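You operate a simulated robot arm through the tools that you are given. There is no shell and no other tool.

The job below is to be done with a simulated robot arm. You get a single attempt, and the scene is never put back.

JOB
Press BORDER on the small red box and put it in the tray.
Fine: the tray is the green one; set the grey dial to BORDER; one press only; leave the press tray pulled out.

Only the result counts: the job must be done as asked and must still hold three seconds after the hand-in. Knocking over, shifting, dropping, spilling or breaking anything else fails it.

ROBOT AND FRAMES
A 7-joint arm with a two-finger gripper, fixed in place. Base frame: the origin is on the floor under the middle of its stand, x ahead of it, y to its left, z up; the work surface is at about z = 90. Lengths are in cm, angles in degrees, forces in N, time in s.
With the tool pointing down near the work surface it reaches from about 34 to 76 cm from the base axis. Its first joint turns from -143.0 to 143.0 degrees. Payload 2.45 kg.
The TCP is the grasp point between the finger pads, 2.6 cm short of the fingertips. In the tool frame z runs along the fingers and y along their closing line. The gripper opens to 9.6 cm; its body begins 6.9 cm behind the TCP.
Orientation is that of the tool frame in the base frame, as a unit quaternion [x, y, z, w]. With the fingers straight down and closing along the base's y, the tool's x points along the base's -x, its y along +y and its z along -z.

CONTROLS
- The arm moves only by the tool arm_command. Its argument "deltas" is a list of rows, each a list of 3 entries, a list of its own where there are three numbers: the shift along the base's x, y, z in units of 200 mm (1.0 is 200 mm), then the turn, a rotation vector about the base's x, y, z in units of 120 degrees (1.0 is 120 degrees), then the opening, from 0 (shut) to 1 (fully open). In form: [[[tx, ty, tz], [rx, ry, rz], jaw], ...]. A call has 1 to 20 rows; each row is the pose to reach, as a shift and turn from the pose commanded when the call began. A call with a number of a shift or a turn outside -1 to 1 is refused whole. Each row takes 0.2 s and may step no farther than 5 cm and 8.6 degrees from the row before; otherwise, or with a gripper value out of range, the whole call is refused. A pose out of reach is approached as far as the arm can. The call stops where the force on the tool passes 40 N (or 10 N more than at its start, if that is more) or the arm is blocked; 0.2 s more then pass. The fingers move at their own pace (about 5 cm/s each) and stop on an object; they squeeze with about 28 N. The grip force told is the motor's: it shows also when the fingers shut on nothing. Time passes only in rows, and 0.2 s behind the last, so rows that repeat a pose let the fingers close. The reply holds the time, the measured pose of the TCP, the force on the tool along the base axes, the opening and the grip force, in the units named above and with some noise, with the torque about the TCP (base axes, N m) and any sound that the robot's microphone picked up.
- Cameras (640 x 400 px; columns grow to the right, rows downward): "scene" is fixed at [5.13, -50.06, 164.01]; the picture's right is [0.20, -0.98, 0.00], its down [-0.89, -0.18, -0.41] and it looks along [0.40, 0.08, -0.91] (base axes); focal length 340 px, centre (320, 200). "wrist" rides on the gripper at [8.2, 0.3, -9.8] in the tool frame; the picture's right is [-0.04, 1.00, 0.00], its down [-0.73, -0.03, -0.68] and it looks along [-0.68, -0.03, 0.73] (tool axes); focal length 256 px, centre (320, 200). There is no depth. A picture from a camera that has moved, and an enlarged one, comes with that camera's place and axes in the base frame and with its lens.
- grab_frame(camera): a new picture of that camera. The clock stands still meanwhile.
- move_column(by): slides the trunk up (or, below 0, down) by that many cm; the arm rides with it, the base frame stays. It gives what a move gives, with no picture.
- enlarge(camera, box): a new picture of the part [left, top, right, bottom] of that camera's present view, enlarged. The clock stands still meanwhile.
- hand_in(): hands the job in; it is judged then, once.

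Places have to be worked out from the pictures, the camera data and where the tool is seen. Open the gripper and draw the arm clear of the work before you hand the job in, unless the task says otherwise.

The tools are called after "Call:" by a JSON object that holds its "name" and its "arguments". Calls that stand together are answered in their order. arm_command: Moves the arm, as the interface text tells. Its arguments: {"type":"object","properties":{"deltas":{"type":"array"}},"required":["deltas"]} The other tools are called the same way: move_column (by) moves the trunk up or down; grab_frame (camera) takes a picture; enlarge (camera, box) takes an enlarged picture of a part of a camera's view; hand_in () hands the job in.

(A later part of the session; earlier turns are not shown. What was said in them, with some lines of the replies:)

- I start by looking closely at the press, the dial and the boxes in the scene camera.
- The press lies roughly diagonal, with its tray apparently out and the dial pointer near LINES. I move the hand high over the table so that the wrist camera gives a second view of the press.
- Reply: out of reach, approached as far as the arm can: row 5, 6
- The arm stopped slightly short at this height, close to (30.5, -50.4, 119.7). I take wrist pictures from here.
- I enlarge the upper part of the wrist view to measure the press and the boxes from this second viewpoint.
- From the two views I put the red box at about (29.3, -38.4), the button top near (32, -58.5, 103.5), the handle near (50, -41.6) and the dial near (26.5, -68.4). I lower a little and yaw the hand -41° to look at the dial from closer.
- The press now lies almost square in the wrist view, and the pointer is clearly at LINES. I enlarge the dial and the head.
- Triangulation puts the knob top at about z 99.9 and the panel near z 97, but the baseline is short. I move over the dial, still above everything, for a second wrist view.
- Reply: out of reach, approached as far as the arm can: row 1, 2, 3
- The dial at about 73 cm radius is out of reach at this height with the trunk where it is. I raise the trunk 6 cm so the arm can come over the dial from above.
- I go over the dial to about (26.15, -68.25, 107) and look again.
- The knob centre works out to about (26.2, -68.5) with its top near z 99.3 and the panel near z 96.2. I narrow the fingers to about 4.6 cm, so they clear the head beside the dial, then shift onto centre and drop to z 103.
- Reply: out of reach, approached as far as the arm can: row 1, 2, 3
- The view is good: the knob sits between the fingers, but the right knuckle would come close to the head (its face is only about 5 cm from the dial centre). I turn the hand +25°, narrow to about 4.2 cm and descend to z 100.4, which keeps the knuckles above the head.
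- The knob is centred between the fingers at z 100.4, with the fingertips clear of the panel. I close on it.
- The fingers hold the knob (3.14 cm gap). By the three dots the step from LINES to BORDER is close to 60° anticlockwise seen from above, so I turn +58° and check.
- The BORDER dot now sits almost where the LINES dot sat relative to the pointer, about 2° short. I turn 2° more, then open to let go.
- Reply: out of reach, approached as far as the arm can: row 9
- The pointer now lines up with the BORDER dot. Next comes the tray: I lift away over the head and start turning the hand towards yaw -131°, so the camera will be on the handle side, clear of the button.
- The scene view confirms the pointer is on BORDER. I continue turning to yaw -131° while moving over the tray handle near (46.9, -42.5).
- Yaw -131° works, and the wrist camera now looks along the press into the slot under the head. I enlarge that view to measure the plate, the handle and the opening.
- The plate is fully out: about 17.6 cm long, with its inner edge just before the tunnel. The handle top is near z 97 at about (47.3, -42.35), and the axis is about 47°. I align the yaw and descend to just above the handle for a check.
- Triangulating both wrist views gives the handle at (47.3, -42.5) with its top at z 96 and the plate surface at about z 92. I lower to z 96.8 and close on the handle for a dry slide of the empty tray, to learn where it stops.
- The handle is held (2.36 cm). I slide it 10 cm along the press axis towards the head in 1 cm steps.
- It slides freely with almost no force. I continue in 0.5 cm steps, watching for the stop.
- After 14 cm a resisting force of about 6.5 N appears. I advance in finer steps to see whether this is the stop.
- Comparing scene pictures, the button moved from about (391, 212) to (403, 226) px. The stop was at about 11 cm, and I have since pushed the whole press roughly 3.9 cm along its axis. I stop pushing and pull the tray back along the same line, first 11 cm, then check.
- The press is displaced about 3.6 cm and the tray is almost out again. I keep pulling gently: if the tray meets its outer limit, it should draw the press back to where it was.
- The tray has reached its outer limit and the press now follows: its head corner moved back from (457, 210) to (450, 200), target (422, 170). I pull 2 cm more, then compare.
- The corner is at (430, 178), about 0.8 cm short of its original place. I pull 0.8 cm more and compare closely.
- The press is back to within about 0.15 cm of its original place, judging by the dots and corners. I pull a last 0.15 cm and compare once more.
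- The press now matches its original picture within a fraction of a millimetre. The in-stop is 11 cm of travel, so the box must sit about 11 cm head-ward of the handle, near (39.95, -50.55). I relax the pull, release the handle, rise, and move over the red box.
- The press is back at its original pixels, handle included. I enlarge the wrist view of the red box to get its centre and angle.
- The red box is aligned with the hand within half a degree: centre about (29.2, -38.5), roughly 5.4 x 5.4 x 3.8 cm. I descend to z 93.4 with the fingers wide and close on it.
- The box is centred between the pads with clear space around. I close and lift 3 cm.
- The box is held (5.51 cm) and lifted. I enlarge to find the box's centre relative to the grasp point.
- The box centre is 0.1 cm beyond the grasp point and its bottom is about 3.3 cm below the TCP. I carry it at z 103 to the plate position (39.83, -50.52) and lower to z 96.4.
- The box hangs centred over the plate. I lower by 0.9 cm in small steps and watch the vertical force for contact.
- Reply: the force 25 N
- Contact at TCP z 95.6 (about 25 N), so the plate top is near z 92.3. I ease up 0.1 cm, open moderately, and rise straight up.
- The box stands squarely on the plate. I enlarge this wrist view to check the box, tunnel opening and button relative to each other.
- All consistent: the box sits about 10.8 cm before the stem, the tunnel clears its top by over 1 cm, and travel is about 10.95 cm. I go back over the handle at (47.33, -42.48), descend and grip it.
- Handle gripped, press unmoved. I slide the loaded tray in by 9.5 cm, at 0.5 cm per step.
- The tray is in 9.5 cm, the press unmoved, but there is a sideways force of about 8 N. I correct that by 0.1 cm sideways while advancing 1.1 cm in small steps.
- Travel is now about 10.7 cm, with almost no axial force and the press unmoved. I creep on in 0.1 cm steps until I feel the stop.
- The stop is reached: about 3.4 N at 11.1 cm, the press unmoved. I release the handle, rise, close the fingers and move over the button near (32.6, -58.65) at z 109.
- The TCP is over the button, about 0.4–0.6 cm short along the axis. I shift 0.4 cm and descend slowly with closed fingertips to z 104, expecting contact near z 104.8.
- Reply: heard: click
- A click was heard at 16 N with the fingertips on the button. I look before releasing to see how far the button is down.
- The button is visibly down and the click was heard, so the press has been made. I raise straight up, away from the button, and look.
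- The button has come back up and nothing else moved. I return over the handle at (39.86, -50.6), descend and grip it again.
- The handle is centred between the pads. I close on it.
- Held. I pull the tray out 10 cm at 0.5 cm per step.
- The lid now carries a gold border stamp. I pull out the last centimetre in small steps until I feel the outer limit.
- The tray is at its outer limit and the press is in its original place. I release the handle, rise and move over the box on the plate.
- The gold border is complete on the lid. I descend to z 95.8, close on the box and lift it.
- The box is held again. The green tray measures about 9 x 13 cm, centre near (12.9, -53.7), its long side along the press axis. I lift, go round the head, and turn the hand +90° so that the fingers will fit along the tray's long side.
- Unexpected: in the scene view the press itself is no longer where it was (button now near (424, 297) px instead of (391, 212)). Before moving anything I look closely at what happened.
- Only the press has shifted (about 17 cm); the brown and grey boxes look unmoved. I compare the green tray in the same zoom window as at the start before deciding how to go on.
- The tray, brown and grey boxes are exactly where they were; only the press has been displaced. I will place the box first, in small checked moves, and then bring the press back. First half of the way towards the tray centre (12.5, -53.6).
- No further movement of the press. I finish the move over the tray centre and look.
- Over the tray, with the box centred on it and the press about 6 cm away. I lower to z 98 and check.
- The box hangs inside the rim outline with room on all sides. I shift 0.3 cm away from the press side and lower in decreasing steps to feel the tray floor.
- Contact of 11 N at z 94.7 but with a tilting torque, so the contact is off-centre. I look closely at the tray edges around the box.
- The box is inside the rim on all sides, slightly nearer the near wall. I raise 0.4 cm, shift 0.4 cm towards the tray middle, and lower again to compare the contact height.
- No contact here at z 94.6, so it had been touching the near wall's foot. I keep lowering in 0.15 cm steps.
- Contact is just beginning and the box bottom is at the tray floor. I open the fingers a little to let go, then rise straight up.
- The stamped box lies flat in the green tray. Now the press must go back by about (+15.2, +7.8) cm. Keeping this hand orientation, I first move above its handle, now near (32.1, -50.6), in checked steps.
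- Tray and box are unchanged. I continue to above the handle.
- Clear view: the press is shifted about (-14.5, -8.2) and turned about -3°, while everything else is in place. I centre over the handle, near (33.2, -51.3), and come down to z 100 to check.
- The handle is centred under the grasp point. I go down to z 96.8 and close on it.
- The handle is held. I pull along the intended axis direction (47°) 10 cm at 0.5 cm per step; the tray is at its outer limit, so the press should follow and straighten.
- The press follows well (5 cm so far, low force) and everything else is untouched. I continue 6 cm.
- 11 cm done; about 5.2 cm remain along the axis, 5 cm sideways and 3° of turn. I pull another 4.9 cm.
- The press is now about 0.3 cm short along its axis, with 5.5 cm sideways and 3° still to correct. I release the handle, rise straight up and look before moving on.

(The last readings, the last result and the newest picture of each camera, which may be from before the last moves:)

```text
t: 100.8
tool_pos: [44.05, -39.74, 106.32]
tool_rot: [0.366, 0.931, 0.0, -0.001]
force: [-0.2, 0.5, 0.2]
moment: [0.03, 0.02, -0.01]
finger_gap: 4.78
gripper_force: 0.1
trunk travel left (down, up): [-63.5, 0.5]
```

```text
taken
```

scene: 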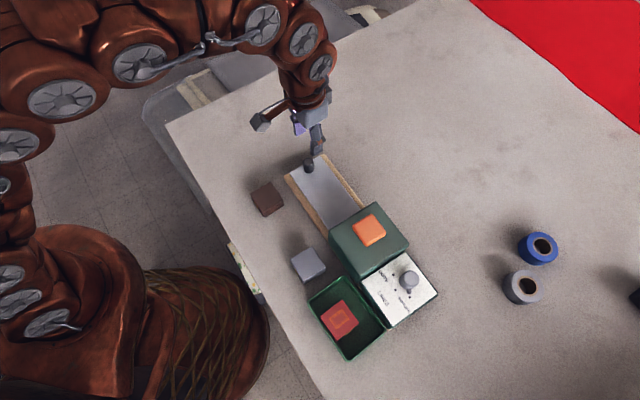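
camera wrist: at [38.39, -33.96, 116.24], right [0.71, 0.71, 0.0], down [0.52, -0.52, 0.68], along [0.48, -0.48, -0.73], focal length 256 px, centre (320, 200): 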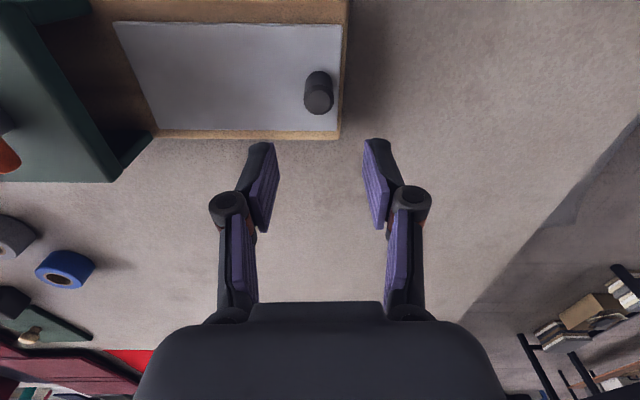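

I move in short checked hops around the press at z 107 towards its left side: first to (33, -40).

Call:
{"name": "arm_command", "arguments": {"deltas": [[[-0.15, 0, 0.05], [0, 0, 0], 0.6], [[-0.35, 0, 0.05], [0, 0, 0], 0.73], [[-0.55, -0.01, 0.05], [0, 0, 0], 0.73]]}}

Call:
{"name": "grab_frame", "arguments": {"camera": "scene"}}

```text
t: 101.6
tool_pos: [33.14, -39.73, 107.32]
tool_rot: [0.366, 0.931, 0.0, 0.0]
force: [1.2, -0.4, 0.0]
moment: [0.01, 0.05, 0.02]
finger_gap: 6.99
gripper_force: 0.1
trunk travel left (down, up): [-63.5, 0.5]
```

```text
taken
```

scene: 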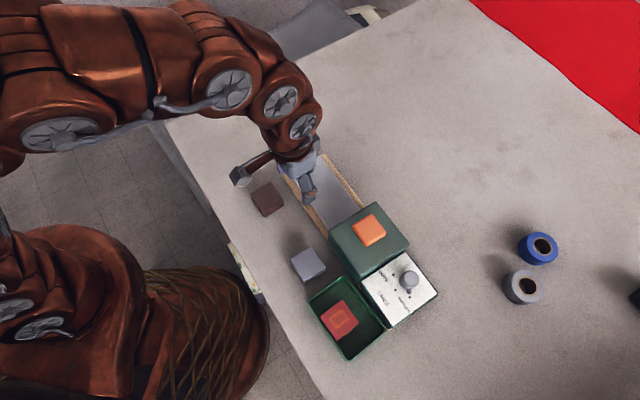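

Nothing moved. I go on to above the left side of the head, (21.9, -49.1).

Call:
{"name": "arm_command", "arguments": {"deltas": [[[-0.15, -0.125, 0], [0, 0, 0], 0.73], [[-0.3, -0.25, 0], [0, 0, 0], 0.73], [[-0.44, -0.365, 0], [0, 0, 0], 0.73], [[-0.564, -0.4685, 0], [0, 0, 0], 0.73], [[-0.564, -0.4685, 0], [0, 0, 0], 0.73]]}}

Call:
{"name": "grab_frame", "arguments": {"camera": "scene"}}

Call:
{"name": "grab_frame", "arguments": {"camera": "wrist"}}

```text
t: 102.8
tool_pos: [21.53, -49.23, 107.3]
tool_rot: [0.365, 0.931, 0.0, 0.0]
force: [-0.3, 0.3, 1.4]
moment: [0.0, -0.02, -0.02]
finger_gap: 7.01
gripper_force: 0.1
trunk travel left (down, up): [-63.5, 0.5]
```

```text
taken
```

scene: 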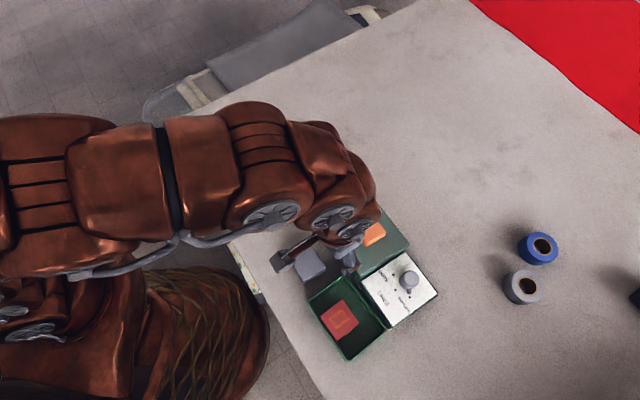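

```text
taken
camera wrist: at [15.96, -43.43, 117.26], right [0.71, 0.71, 0.0], down [0.52, -0.52, 0.68], along [0.48, -0.48, -0.73], focal length 256 px, centre (320, 200)
```

wrist: 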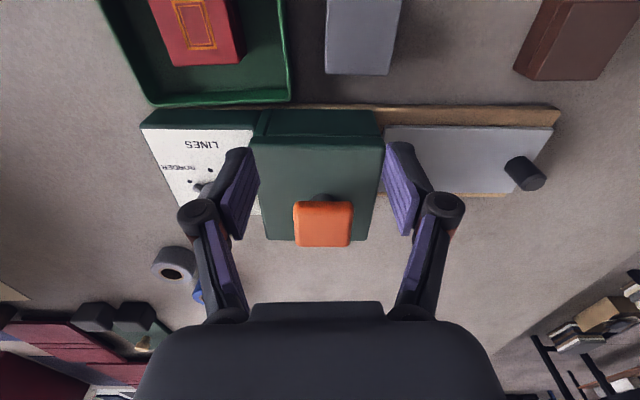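

The hand is aligned with the head, its left face about 2.5 cm ahead of the tool axis. I lower beside it to z 97.3, so the fingertips stay above the tray rim and the grey box.

Call:
{"name": "arm_command", "arguments": {"deltas": [[[0, 0, -0.15], [0, 0, 0], 0.73], [[0, 0, -0.3], [0, 0, 0], 0.73], [[0, 0, -0.42], [0, 0, 0], 0.73], [[0, 0, -0.5], [0, 0, 0], 0.73], [[0, 0, -0.5], [0, 0, 0], 0.73]]}}

Call:
{"name": "grab_frame", "arguments": {"camera": "wrist"}}

Call:
{"name": "grab_frame", "arguments": {"camera": "scene"}}

```text
t: 104.0
tool_pos: [21.7, -49.3, 97.3]
tool_rot: [0.364, 0.931, 0.0, 0.001]
force: [0.1, -0.1, -0.2]
moment: [-0.02, 0.03, 0.03]
finger_gap: 7.01
gripper_force: 0.1
trunk travel left (down, up): [-63.5, 0.5]
```

```text
taken
camera wrist: at [16.11, -43.53, 107.2], right [0.71, 0.71, 0.0], down [0.52, -0.52, 0.68], along [0.48, -0.48, -0.73], focal length 256 px, centre (320, 200)
```

wrist: 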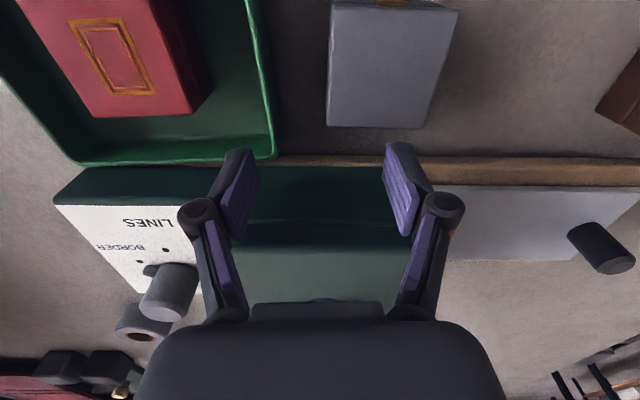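

```text
taken
```

scene: 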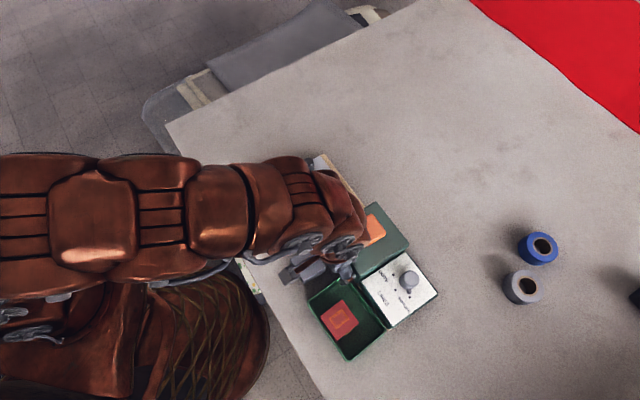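

In position. I push sideways (+v, away from the tray) 2 cm in 0.4 cm steps and check.

Call:
{"name": "arm_command", "arguments": {"deltas": [[[0.0146, -0.0136, 0], [0, 0, 0], 0.73], [[0.0292, -0.0273, 0], [0, 0, 0], 0.73], [[0.0439, -0.0409, 0], [0, 0, 0], 0.73], [[0.0585, -0.0546, 0], [0, 0, 0], 0.73], [[0.0731, -0.0682, 0], [0, 0, 0], 0.73]]}}

Call:
{"name": "grab_frame", "arguments": {"camera": "wrist"}}

Call:
{"name": "enlarge", "arguments": {"camera": "scene", "box": [230, 130, 480, 370]}}

```text
t: 105.2
tool_pos: [23.18, -50.68, 97.47]
tool_rot: [0.366, 0.931, 0.0, 0.0]
force: [-9.7, 5.3, 1.1]
moment: [-0.19, -0.04, -0.43]
finger_gap: 7.26
gripper_force: 1.4
trunk travel left (down, up): [-63.5, 0.5]
```

```text
taken
camera wrist: at [17.51, -44.88, 107.25], right [0.71, 0.71, 0.0], down [0.52, -0.52, 0.68], along [0.48, -0.48, -0.73], focal length 256 px, centre (320, 200)
```

wrist: 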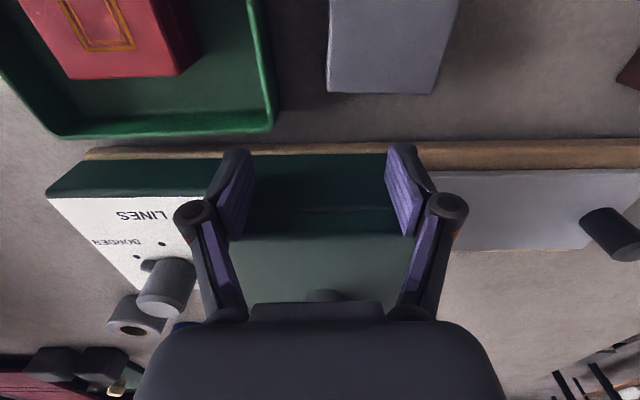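

```text
1.67 times, centred on (355, 250) of scene
camera zoom: at [5.13, -50.06, 164.01], right [0.2, -0.98, 0.0], down [-0.89, -0.18, -0.41], along [0.4, 0.08, -0.91], focal length 566 px, centre (262, 117)
```

zoom: 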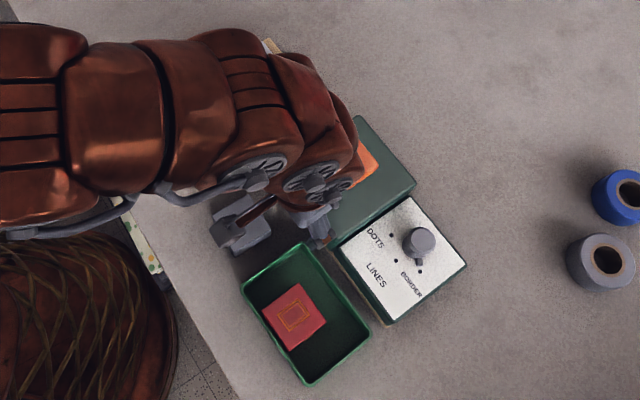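

The press moves and the rear finger is turning it the right way; tray and boxes are undisturbed. I push 2 cm more.

Call:
{"name": "arm_command", "arguments": {"deltas": [[[0.0146, -0.0136, 0], [0, 0, 0], 0.73], [[0.0292, -0.0273, 0], [0, 0, 0], 0.73], [[0.0439, -0.0409, 0], [0, 0, 0], 0.73], [[0.0585, -0.0546, 0], [0, 0, 0], 0.73], [[0.0731, -0.0682, 0], [0, 0, 0], 0.73]]}}

Call:
{"name": "grab_frame", "arguments": {"camera": "wrist"}}

Call:
{"name": "enlarge", "arguments": {"camera": "scene", "box": [230, 130, 480, 370]}}

```text
t: 106.4
tool_pos: [24.57, -51.89, 97.22]
tool_rot: [0.365, 0.931, 0.001, -0.001]
force: [-7.8, 8.9, 3.5]
moment: [-0.06, -0.16, 0.18]
finger_gap: 7.05
gripper_force: 0.3
trunk travel left (down, up): [-63.5, 0.5]
```

```text
taken
camera wrist: at [18.96, -46.22, 107.25], right [0.71, 0.71, 0.0], down [0.52, -0.52, 0.68], along [0.48, -0.48, -0.73], focal length 256 px, centre (320, 200)
```

wrist: 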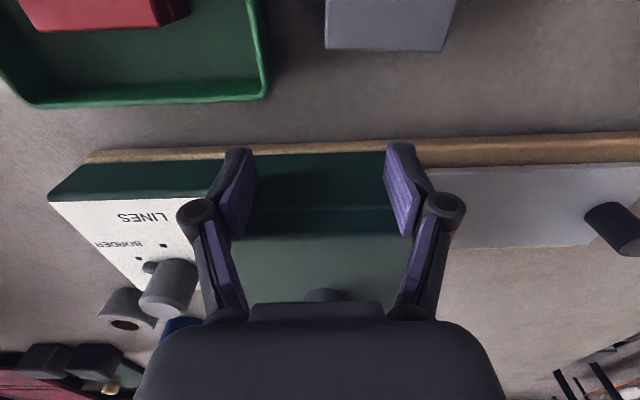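

```text
1.67 times, centred on (355, 250) of scene
camera zoom: at [5.13, -50.06, 164.01], right [0.2, -0.98, 0.0], down [-0.89, -0.18, -0.41], along [0.4, 0.08, -0.91], focal length 566 px, centre (262, 117)
```

zoom: 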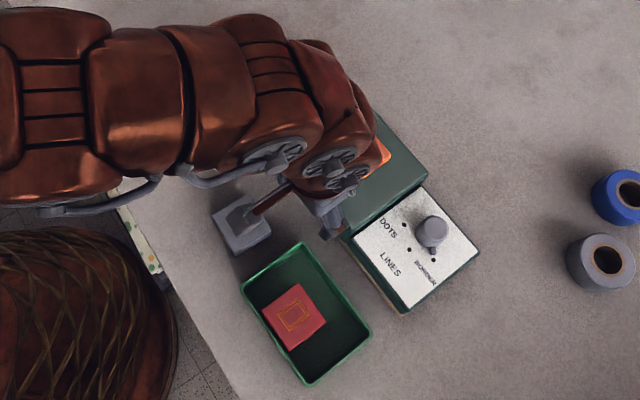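

Both fingers now bear evenly, so the press is parallel again. By the dial, about 2.4 cm sideways and 0.4 cm lengthwise remain; I push 2 cm more.

Call:
{"name": "arm_command", "arguments": {"deltas": [[[0.0146, -0.0136, 0], [0, 0, 0], 0.73], [[0.0292, -0.0273, 0], [0, 0, 0], 0.73], [[0.0439, -0.0409, 0], [0, 0, 0], 0.73], [[0.0585, -0.0546, 0], [0, 0, 0], 0.73], [[0.0731, -0.0682, 0], [0, 0, 0], 0.73]]}}

Call:
{"name": "enlarge", "arguments": {"camera": "scene", "box": [370, 220, 470, 310]}}

Call:
{"name": "grab_frame", "arguments": {"camera": "wrist"}}

```text
t: 107.6
tool_pos: [26.06, -53.34, 97.28]
tool_rot: [0.365, 0.931, -0.001, 0.001]
force: [-8.6, 6.4, 2.2]
moment: [-0.01, -0.09, 0.14]
finger_gap: 7.05
gripper_force: 0.4
trunk travel left (down, up): [-63.5, 0.5]
```

```text
4.44 times, centred on (420, 265) of scene
camera zoom: at [5.13, -50.06, 164.01], right [0.2, -0.98, 0.0], down [-0.89, -0.18, -0.41], along [0.4, 0.08, -0.91], focal length 1509 px, centre (-124, -89)
```

zoom: 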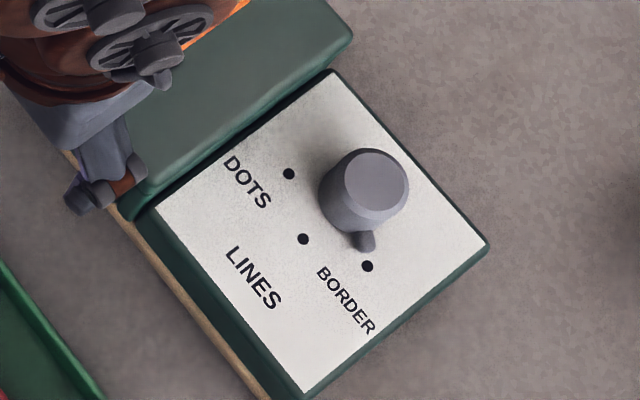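

```text
taken
camera wrist: at [20.43, -47.63, 107.27], right [0.71, 0.7, 0.0], down [0.52, -0.52, 0.68], along [0.48, -0.48, -0.73], focal length 256 px, centre (320, 200)
```

wrist: 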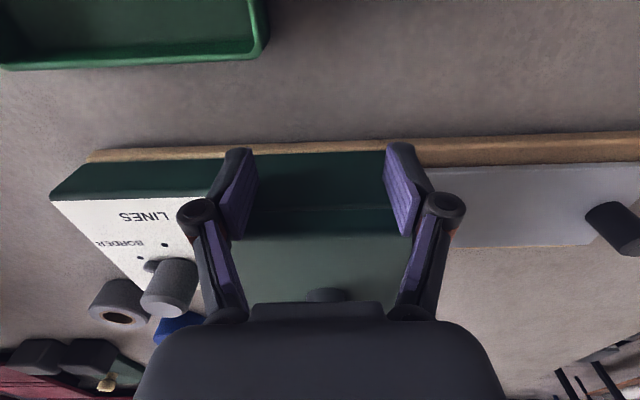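

The dots are now about 0.9 cm short sideways and 0.5 cm lengthwise, and the angle matches the original. I push another 0.88 cm.

Call:
{"name": "arm_command", "arguments": {"deltas": [[[0.0161, -0.015, 0], [0, 0, 0], 0.73], [[0.0322, -0.03, 0], [0, 0, 0], 0.73]]}}

Call:
{"name": "enlarge", "arguments": {"camera": "scene", "box": [370, 220, 470, 310]}}

```text
t: 108.2
tool_pos: [26.83, -53.8, 97.3]
tool_rot: [0.365, 0.931, 0.001, -0.001]
force: [-8.8, 9.0, 1.2]
moment: [-0.35, 0.01, -0.02]
finger_gap: 7.06
gripper_force: 0.3
trunk travel left (down, up): [-63.5, 0.5]
```

```text
4.44 times, centred on (420, 265) of scene
camera zoom: at [5.13, -50.06, 164.01], right [0.2, -0.98, 0.0], down [-0.89, -0.18, -0.41], along [0.4, 0.08, -0.91], focal length 1509 px, centre (-124, -89)
```

zoom: 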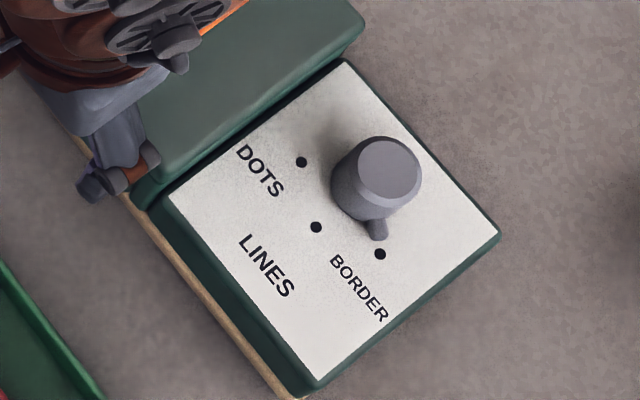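

Sideways is now right (0.04 cm); only about 0.4 cm lengthwise remains. I back the fingers off, rise, and look.

Call:
{"name": "arm_command", "arguments": {"deltas": [[[-0.02, 0.0187, 0], [0, 0, 0], 0.73], [[-0.055, 0.051, 0], [0, 0, 0], 0.73], [[-0.055, 0.051, 0.1], [0, 0, 0], 0.73], [[-0.055, 0.051, 0.3], [0, 0, 0], 0.73], [[-0.055, 0.051, 0.49], [0, 0, 0], 0.73]]}}

Call:
{"name": "enlarge", "arguments": {"camera": "scene", "box": [230, 130, 480, 370]}}

Call:
{"name": "grab_frame", "arguments": {"camera": "wrist"}}

```text
t: 109.4
tool_pos: [25.66, -52.98, 107.11]
tool_rot: [0.365, 0.931, -0.001, 0.0]
force: [-0.5, 0.2, -1.1]
moment: [-0.01, -0.02, 0.0]
finger_gap: 7.0
gripper_force: 0.1
trunk travel left (down, up): [-63.5, 0.5]
```

```text
1.67 times, centred on (355, 250) of scene
camera zoom: at [5.13, -50.06, 164.01], right [0.2, -0.98, 0.0], down [-0.89, -0.18, -0.41], along [0.4, 0.08, -0.91], focal length 566 px, centre (262, 117)
```

zoom: 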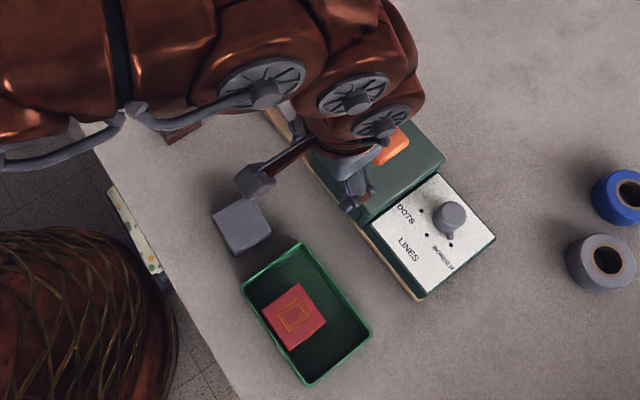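

```text
taken
camera wrist: at [20.05, -47.25, 117.07], right [0.71, 0.71, 0.0], down [0.52, -0.52, 0.68], along [0.48, -0.48, -0.73], focal length 256 px, centre (320, 200)
```

wrist: 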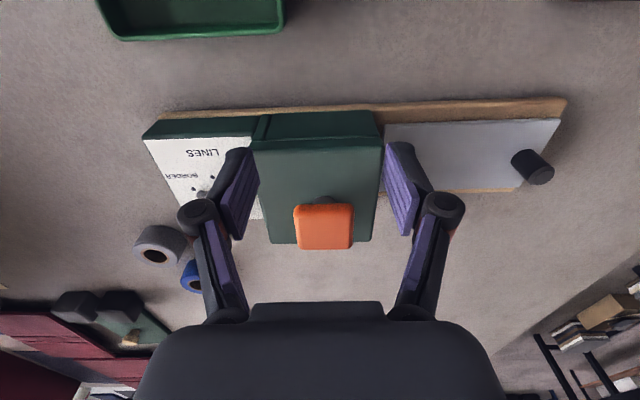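

Everything else is unchanged. I move on over towards the handle, clear of the button, and compare the press with its original picture.

Call:
{"name": "arm_command", "arguments": {"deltas": [[[0.1, 0.13, 0.08], [0, 0, 0], 0.6], [[0.25, 0.28, 0.1], [0, 0, 0], 0.5], [[0.42, 0.4, 0.1], [0, 0, 0], 0.5], [[0.6, 0.5, 0.1], [0, 0, 0], 0.5], [[0.8, 0.55, 0.1], [0, 0, 0], 0.5], [[0.96, 0.56, 0.1], [0, 0, 0], 0.5]]}}

Call:
{"name": "enlarge", "arguments": {"camera": "scene", "box": [280, 130, 440, 260]}}

Call:
{"name": "enlarge", "arguments": {"camera": "scene", "box": [370, 220, 470, 310]}}

Call:
{"name": "grab_frame", "arguments": {"camera": "scene"}}

```text
t: 110.8
tool_pos: [45.0, -41.73, 109.1]
tool_rot: [0.366, 0.931, 0.0, 0.0]
force: [-0.5, 1.1, 0.2]
moment: [-0.02, -0.01, -0.01]
finger_gap: 4.8
gripper_force: 0.1
trunk travel left (down, up): [-63.5, 0.5]
```

```text
3.08 times, centred on (360, 195) of scene
camera zoom: at [5.13, -50.06, 164.01], right [0.2, -0.98, 0.0], down [-0.89, -0.18, -0.41], along [0.4, 0.08, -0.91], focal length 1045 px, centre (197, 215)
```

zoom: 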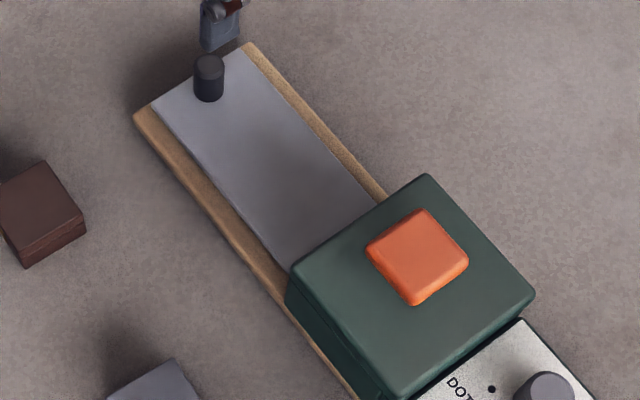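

```text
4.44 times, centred on (420, 265) of scene
camera zoom: at [5.13, -50.06, 164.01], right [0.2, -0.98, 0.0], down [-0.89, -0.18, -0.41], along [0.4, 0.08, -0.91], focal length 1509 px, centre (-124, -89)
```

zoom: 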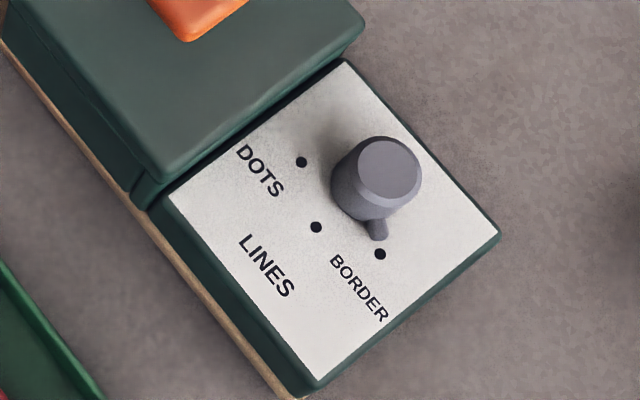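

```text
taken
```

scene: 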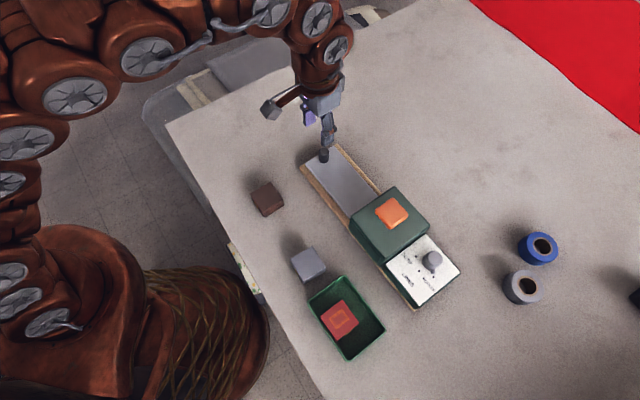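

The press is back to within about 0.35 cm lengthwise, with its angle restored. I centre over the handle near (47.1, -42.75) and come down to z 101 to check.

Call:
{"name": "arm_command", "arguments": {"deltas": [[[0.05, -0.025, -0.1], [0, 0, 0], 0.5], [[0.105, -0.051, -0.25], [0, 0, 0], 0.5], [[0.105, -0.051, -0.405], [0, 0, 0], 0.5], [[0.105, -0.051, -0.405], [0, 0, 0], 0.5]]}}

Call:
{"name": "enlarge", "arguments": {"camera": "wrist", "box": [220, 40, 420, 220]}}

```text
t: 111.8
tool_pos: [47.15, -42.83, 100.92]
tool_rot: [0.365, 0.931, 0.001, 0.0]
force: [0.2, 0.6, 0.6]
moment: [0.0, 0.01, 0.01]
finger_gap: 4.79
gripper_force: 0.0
trunk travel left (down, up): [-63.5, 0.5]
```

```text
2.22 times, centred on (320, 130) of wrist
camera zoom: at [41.36, -37.03, 110.9], right [0.71, 0.71, 0.0], down [0.52, -0.52, 0.68], along [0.48, -0.48, -0.73], focal length 569 px, centre (320, 356)
```

zoom: 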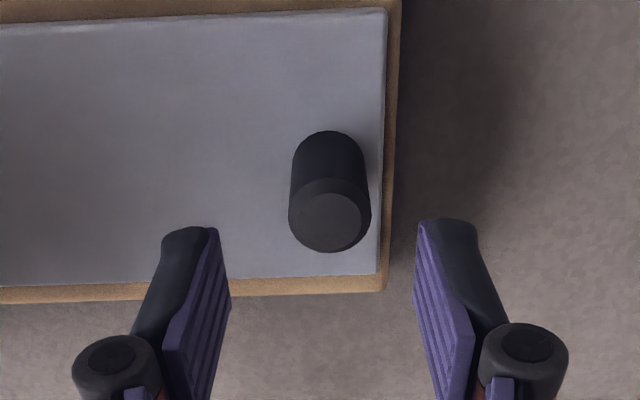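

The handle is 0.3 cm off along the axis, so I shift to centre on it, go down, and close.

Call:
{"name": "arm_command", "arguments": {"deltas": [[[0.01, 0.01, -0.05], [0, 0, 0], 0.5], [[0.01, 0.01, -0.13], [0, 0, 0], 0.5], [[0.01, 0.01, -0.205], [0, 0, 0], 0.5], [[0.01, 0.01, -0.205], [0, 0, 0], 0.1], [[0.01, 0.01, -0.205], [0, 0, 0], 0.1], [[0.01, 0.01, -0.205], [0, 0, 0], 0.1], [[0.01, 0.01, -0.205], [0, 0, 0], 0.1]]}}

Call:
{"name": "enlarge", "arguments": {"camera": "scene", "box": [370, 220, 470, 310]}}

```text
t: 113.4
tool_pos: [47.23, -42.63, 96.87]
tool_rot: [0.364, 0.931, 0.0, 0.0]
force: [0.7, 0.0, 0.3]
moment: [-0.18, -0.18, -0.01]
finger_gap: 2.38
gripper_force: 28.2
trunk travel left (down, up): [-63.5, 0.5]
```

```text
4.44 times, centred on (420, 265) of scene
camera zoom: at [5.13, -50.06, 164.01], right [0.2, -0.98, 0.0], down [-0.89, -0.18, -0.41], along [0.4, 0.08, -0.91], focal length 1509 px, centre (-124, -89)
```

zoom: 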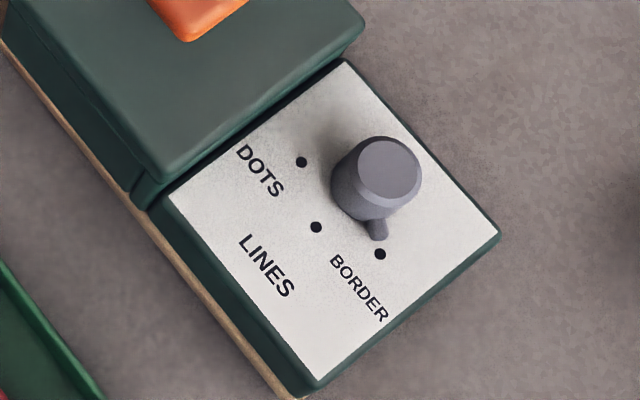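

Held, and the press has not been disturbed. I pull 0.3 cm along the axis and check.

Call:
{"name": "arm_command", "arguments": {"deltas": [[[0.0051, 0.0055, 0], [0, 0, 0], 0.1], [[0.0102, 0.011, 0], [0, 0, 0], 0.1], [[0.0102, 0.011, 0], [0, 0, 0], 0.1]]}}

Call:
{"name": "enlarge", "arguments": {"camera": "scene", "box": [370, 220, 470, 310]}}

```text
t: 114.2
tool_pos: [47.32, -42.51, 96.87]
tool_rot: [0.365, 0.931, 0.0, 0.001]
force: [-8.3, -8.0, 9.4]
moment: [-0.03, 0.19, 0.04]
finger_gap: 2.35
gripper_force: 27.3
trunk travel left (down, up): [-63.5, 0.5]
```

```text
4.44 times, centred on (420, 265) of scene
camera zoom: at [5.13, -50.06, 164.01], right [0.2, -0.98, 0.0], down [-0.89, -0.18, -0.41], along [0.4, 0.08, -0.91], focal length 1509 px, centre (-124, -89)
```

zoom: 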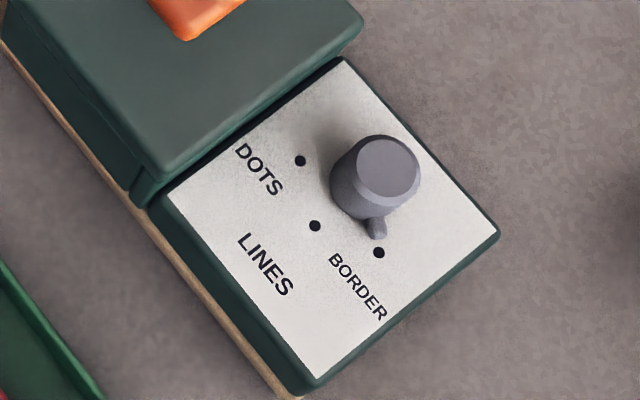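

The press has just started to follow; about 0.3 cm still remains. I pull 0.3 cm more.

Call:
{"name": "arm_command", "arguments": {"deltas": [[[0.0051, 0.0055, 0], [0, 0, 0], 0.1], [[0.0102, 0.011, 0], [0, 0, 0], 0.1], [[0.0102, 0.011, 0], [0, 0, 0], 0.1]]}}

Call:
{"name": "enlarge", "arguments": {"camera": "scene", "box": [370, 220, 470, 310]}}

Call:
{"name": "enlarge", "arguments": {"camera": "scene", "box": [280, 130, 440, 260]}}

```text
t: 115.0
tool_pos: [47.57, -42.22, 96.9]
tool_rot: [0.365, 0.931, 0.0, 0.0]
force: [-8.0, -7.8, 3.2]
moment: [-0.2, 0.2, 0.0]
finger_gap: 2.33
gripper_force: 27.9
trunk travel left (down, up): [-63.5, 0.5]
```

```text
4.44 times, centred on (420, 265) of scene
camera zoom: at [5.13, -50.06, 164.01], right [0.2, -0.98, 0.0], down [-0.89, -0.18, -0.41], along [0.4, 0.08, -0.91], focal length 1509 px, centre (-124, -89)
```

zoom: 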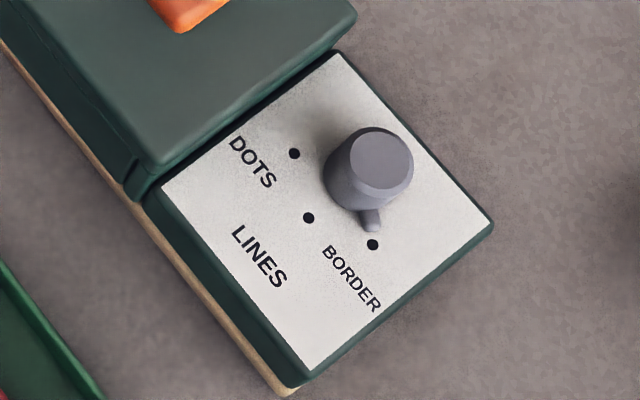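

```text
3.08 times, centred on (360, 195) of scene
camera zoom: at [5.13, -50.06, 164.01], right [0.2, -0.98, 0.0], down [-0.89, -0.18, -0.41], along [0.4, 0.08, -0.91], focal length 1045 px, centre (197, 215)
```

zoom: 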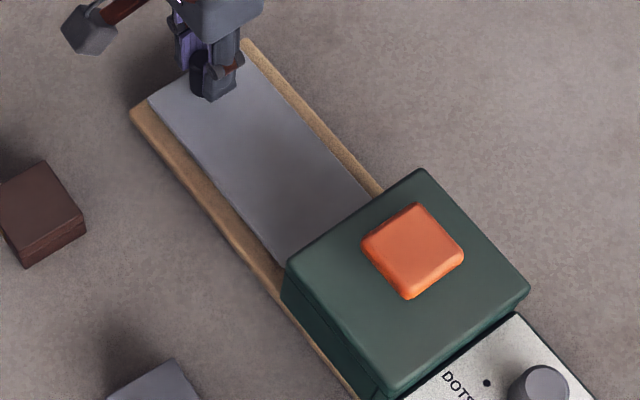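

The press now matches its original picture within about 0.1 cm, and its tray is pulled out. I relax, release the handle and rise straight up.

Call:
{"name": "arm_command", "arguments": {"deltas": [[[-0.0034, -0.0037, 0], [0, 0, 0], 0.1], [[-0.0034, -0.0037, 0], [0, 0, 0], 0.1], [[-0.0034, -0.0037, 0], [0, 0, 0], 0.5], [[-0.0034, -0.0037, 0], [0, 0, 0], 0.5], [[-0.0034, -0.0037, 0], [0, 0, 0], 0.5], [[-0.0034, -0.0037, 0.1], [0, 0, 0], 0.5], [[-0.0034, -0.0037, 0.3], [0, 0, 0], 0.5], [[-0.0034, -0.0037, 0.5], [0, 0, 0], 0.6], [[-0.0034, -0.0037, 0.7], [0, 0, 0], 0.8], [[-0.0034, -0.0037, 0.75], [0, 0, 0], 1.0]]}}

Call:
{"name": "enlarge", "arguments": {"camera": "scene", "box": [280, 130, 440, 260]}}

Call:
{"name": "grab_frame", "arguments": {"camera": "scene"}}

```text
t: 117.2
tool_pos: [47.53, -42.27, 111.77]
tool_rot: [0.365, 0.931, 0.0, 0.0]
force: [-0.6, 0.2, -0.6]
moment: [0.01, -0.02, -0.02]
finger_gap: 9.57
gripper_force: 0.1
trunk travel left (down, up): [-63.5, 0.5]
```

```text
3.08 times, centred on (360, 195) of scene
camera zoom: at [5.13, -50.06, 164.01], right [0.2, -0.98, 0.0], down [-0.89, -0.18, -0.41], along [0.4, 0.08, -0.91], focal length 1045 px, centre (197, 215)
```

zoom: 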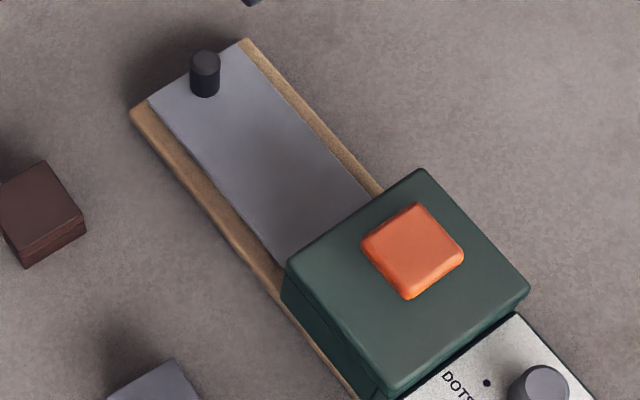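

```text
taken
```

scene: 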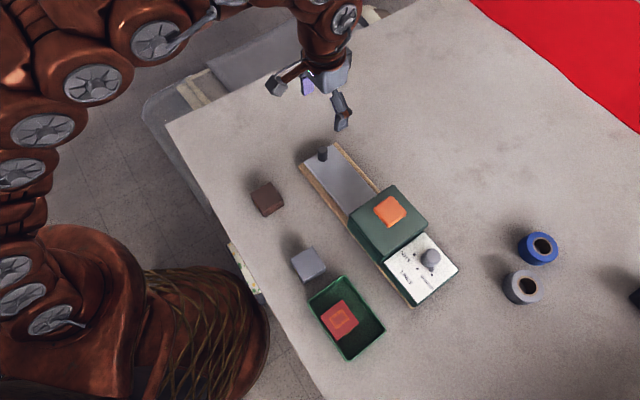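

The scene matches the start except for the red box in the tray. I check the box, tray and dial closely, and draw the hand back up to near its starting place.

Call:
{"name": "arm_command", "arguments": {"deltas": [[[-0.06, 0.1, 0.08], [0, 0, 0], 1.0], [[-0.15, 0.22, 0.18], [0, 0, 0], 1.0], [[-0.25, 0.36, 0.3], [0, 0, 0], 1.0], [[-0.37, 0.52, 0.4], [0, 0, 0], 1.0], [[-0.37, 0.52, 0.4], [0, 0, 0], 1.0]]}}

Call:
{"name": "grab_frame", "arguments": {"camera": "scene"}}

Call:
{"name": "enlarge", "arguments": {"camera": "scene", "box": [290, 260, 400, 370]}}

Call:
{"name": "enlarge", "arguments": {"camera": "scene", "box": [370, 220, 470, 310]}}

Call:
{"name": "enlarge", "arguments": {"camera": "scene", "box": [230, 130, 480, 370]}}

```text
t: 118.4
tool_pos: [40.23, -31.96, 119.93]
tool_rot: [0.366, 0.931, 0.0, 0.0]
force: [-0.1, 0.6, -0.3]
moment: [-0.02, 0.01, 0.0]
finger_gap: 9.6
gripper_force: 0.0
trunk travel left (down, up): [-63.5, 0.5]
```

```text
taken
```

scene: 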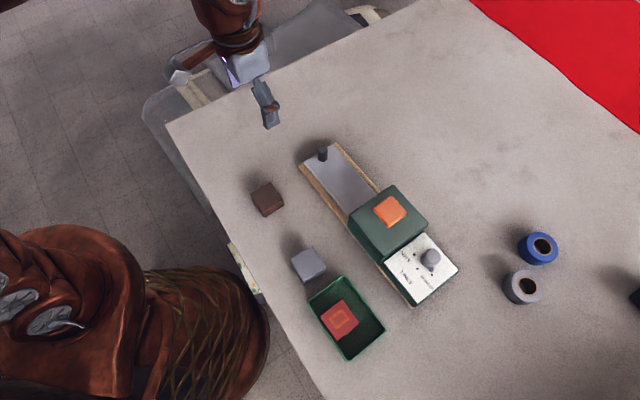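

```text
3.64 times, centred on (345, 315) of scene
camera zoom: at [5.13, -50.06, 164.01], right [0.2, -0.98, 0.0], down [-0.89, -0.18, -0.41], along [0.4, 0.08, -0.91], focal length 1235 px, centre (229, -218)
```

zoom: 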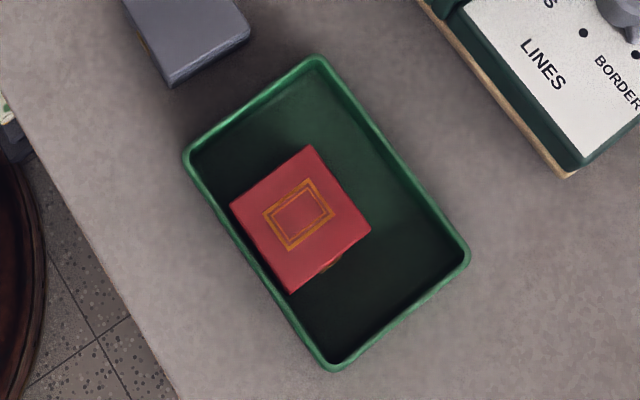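

```text
4.44 times, centred on (420, 265) of scene
camera zoom: at [5.13, -50.06, 164.01], right [0.2, -0.98, 0.0], down [-0.89, -0.18, -0.41], along [0.4, 0.08, -0.91], focal length 1509 px, centre (-124, -89)
```

zoom: 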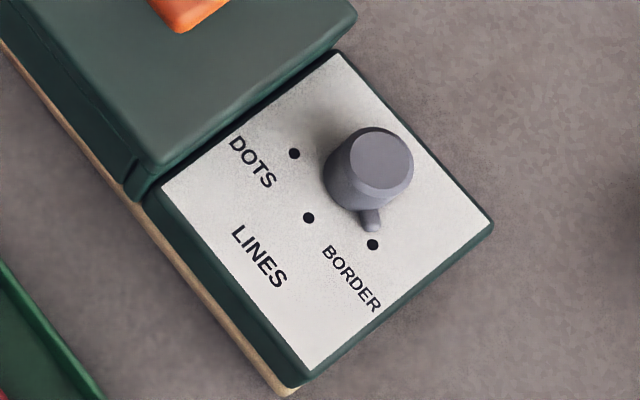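

```text
1.67 times, centred on (355, 250) of scene
camera zoom: at [5.13, -50.06, 164.01], right [0.2, -0.98, 0.0], down [-0.89, -0.18, -0.41], along [0.4, 0.08, -0.91], focal length 566 px, centre (262, 117)
```

zoom: 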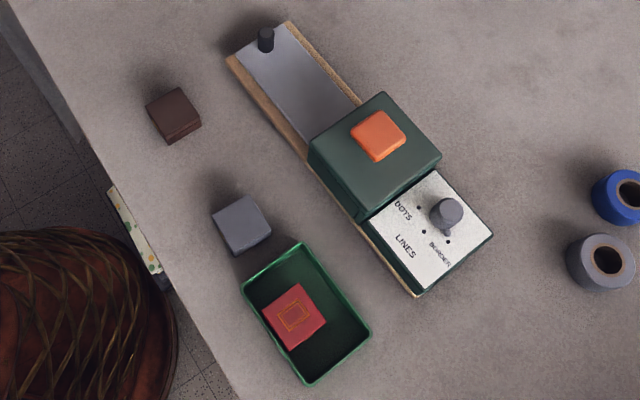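

The dial points to BORDER, the press is home and out of reach of the hand. I take one last close look at the box in the tray for flatness.

Call:
{"name": "enlarge", "arguments": {"camera": "scene", "box": [318, 290, 368, 350]}}

Call:
{"name": "grab_frame", "arguments": {"camera": "wrist"}}

```text
6.67 times, centred on (343, 320) of scene
camera zoom: at [5.13, -50.06, 164.01], right [0.2, -0.98, 0.0], down [-0.89, -0.18, -0.41], along [0.4, 0.08, -0.91], focal length 2264 px, centre (167, -600)
```

zoom: 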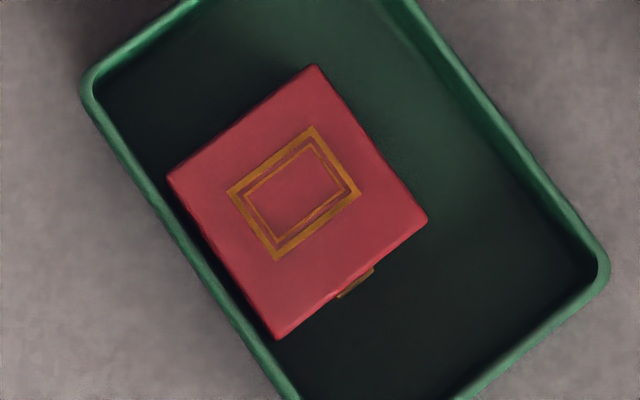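

```text
taken
camera wrist: at [34.43, -26.15, 129.82], right [0.71, 0.7, 0.0], down [0.52, -0.52, 0.68], along [0.48, -0.48, -0.73], focal length 256 px, centre (320, 200)
```

wrist: 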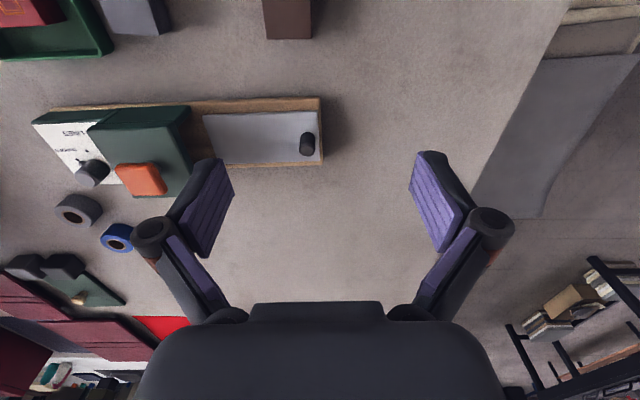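

The box lies flat inside the green tray with its gold border stamp up. The dial is on BORDER, the press tray is pulled out, the other objects are in place, and the gripper is open and clear. I hand the job in.

Call:
{"name": "hand_in", "arguments": {}}

```text
The job is handed in.
```

I handed the job in. The small red box has the BORDER stamp on its lid and is lying flat in the green tray. The dial is on BORDER, the button was pressed once, and the press tray is pulled out.

Two things went wrong on the way. Both moved the press:

- **Testing the tray:** I slid the empty tray in to find where it stops and went past the stop. That pushed the whole press about 3.7 cm along its axis. I pulled it back to its original position before stamping.
- **Carrying the box:** While I carried the stamped box from the press to the green tray, the press was shifted about 17 cm and turned about 3°. I did not find out what part of the arm caught it. I dragged and pushed the press back, and in the scene camera it now matches its starting position to about 0.1 cm.

In the scene camera views, the brown and grey boxes, the tapes and the green tray are where they started. If any movement of the press counts as a failure, even when it has been put back, these two events are what would fail the job.
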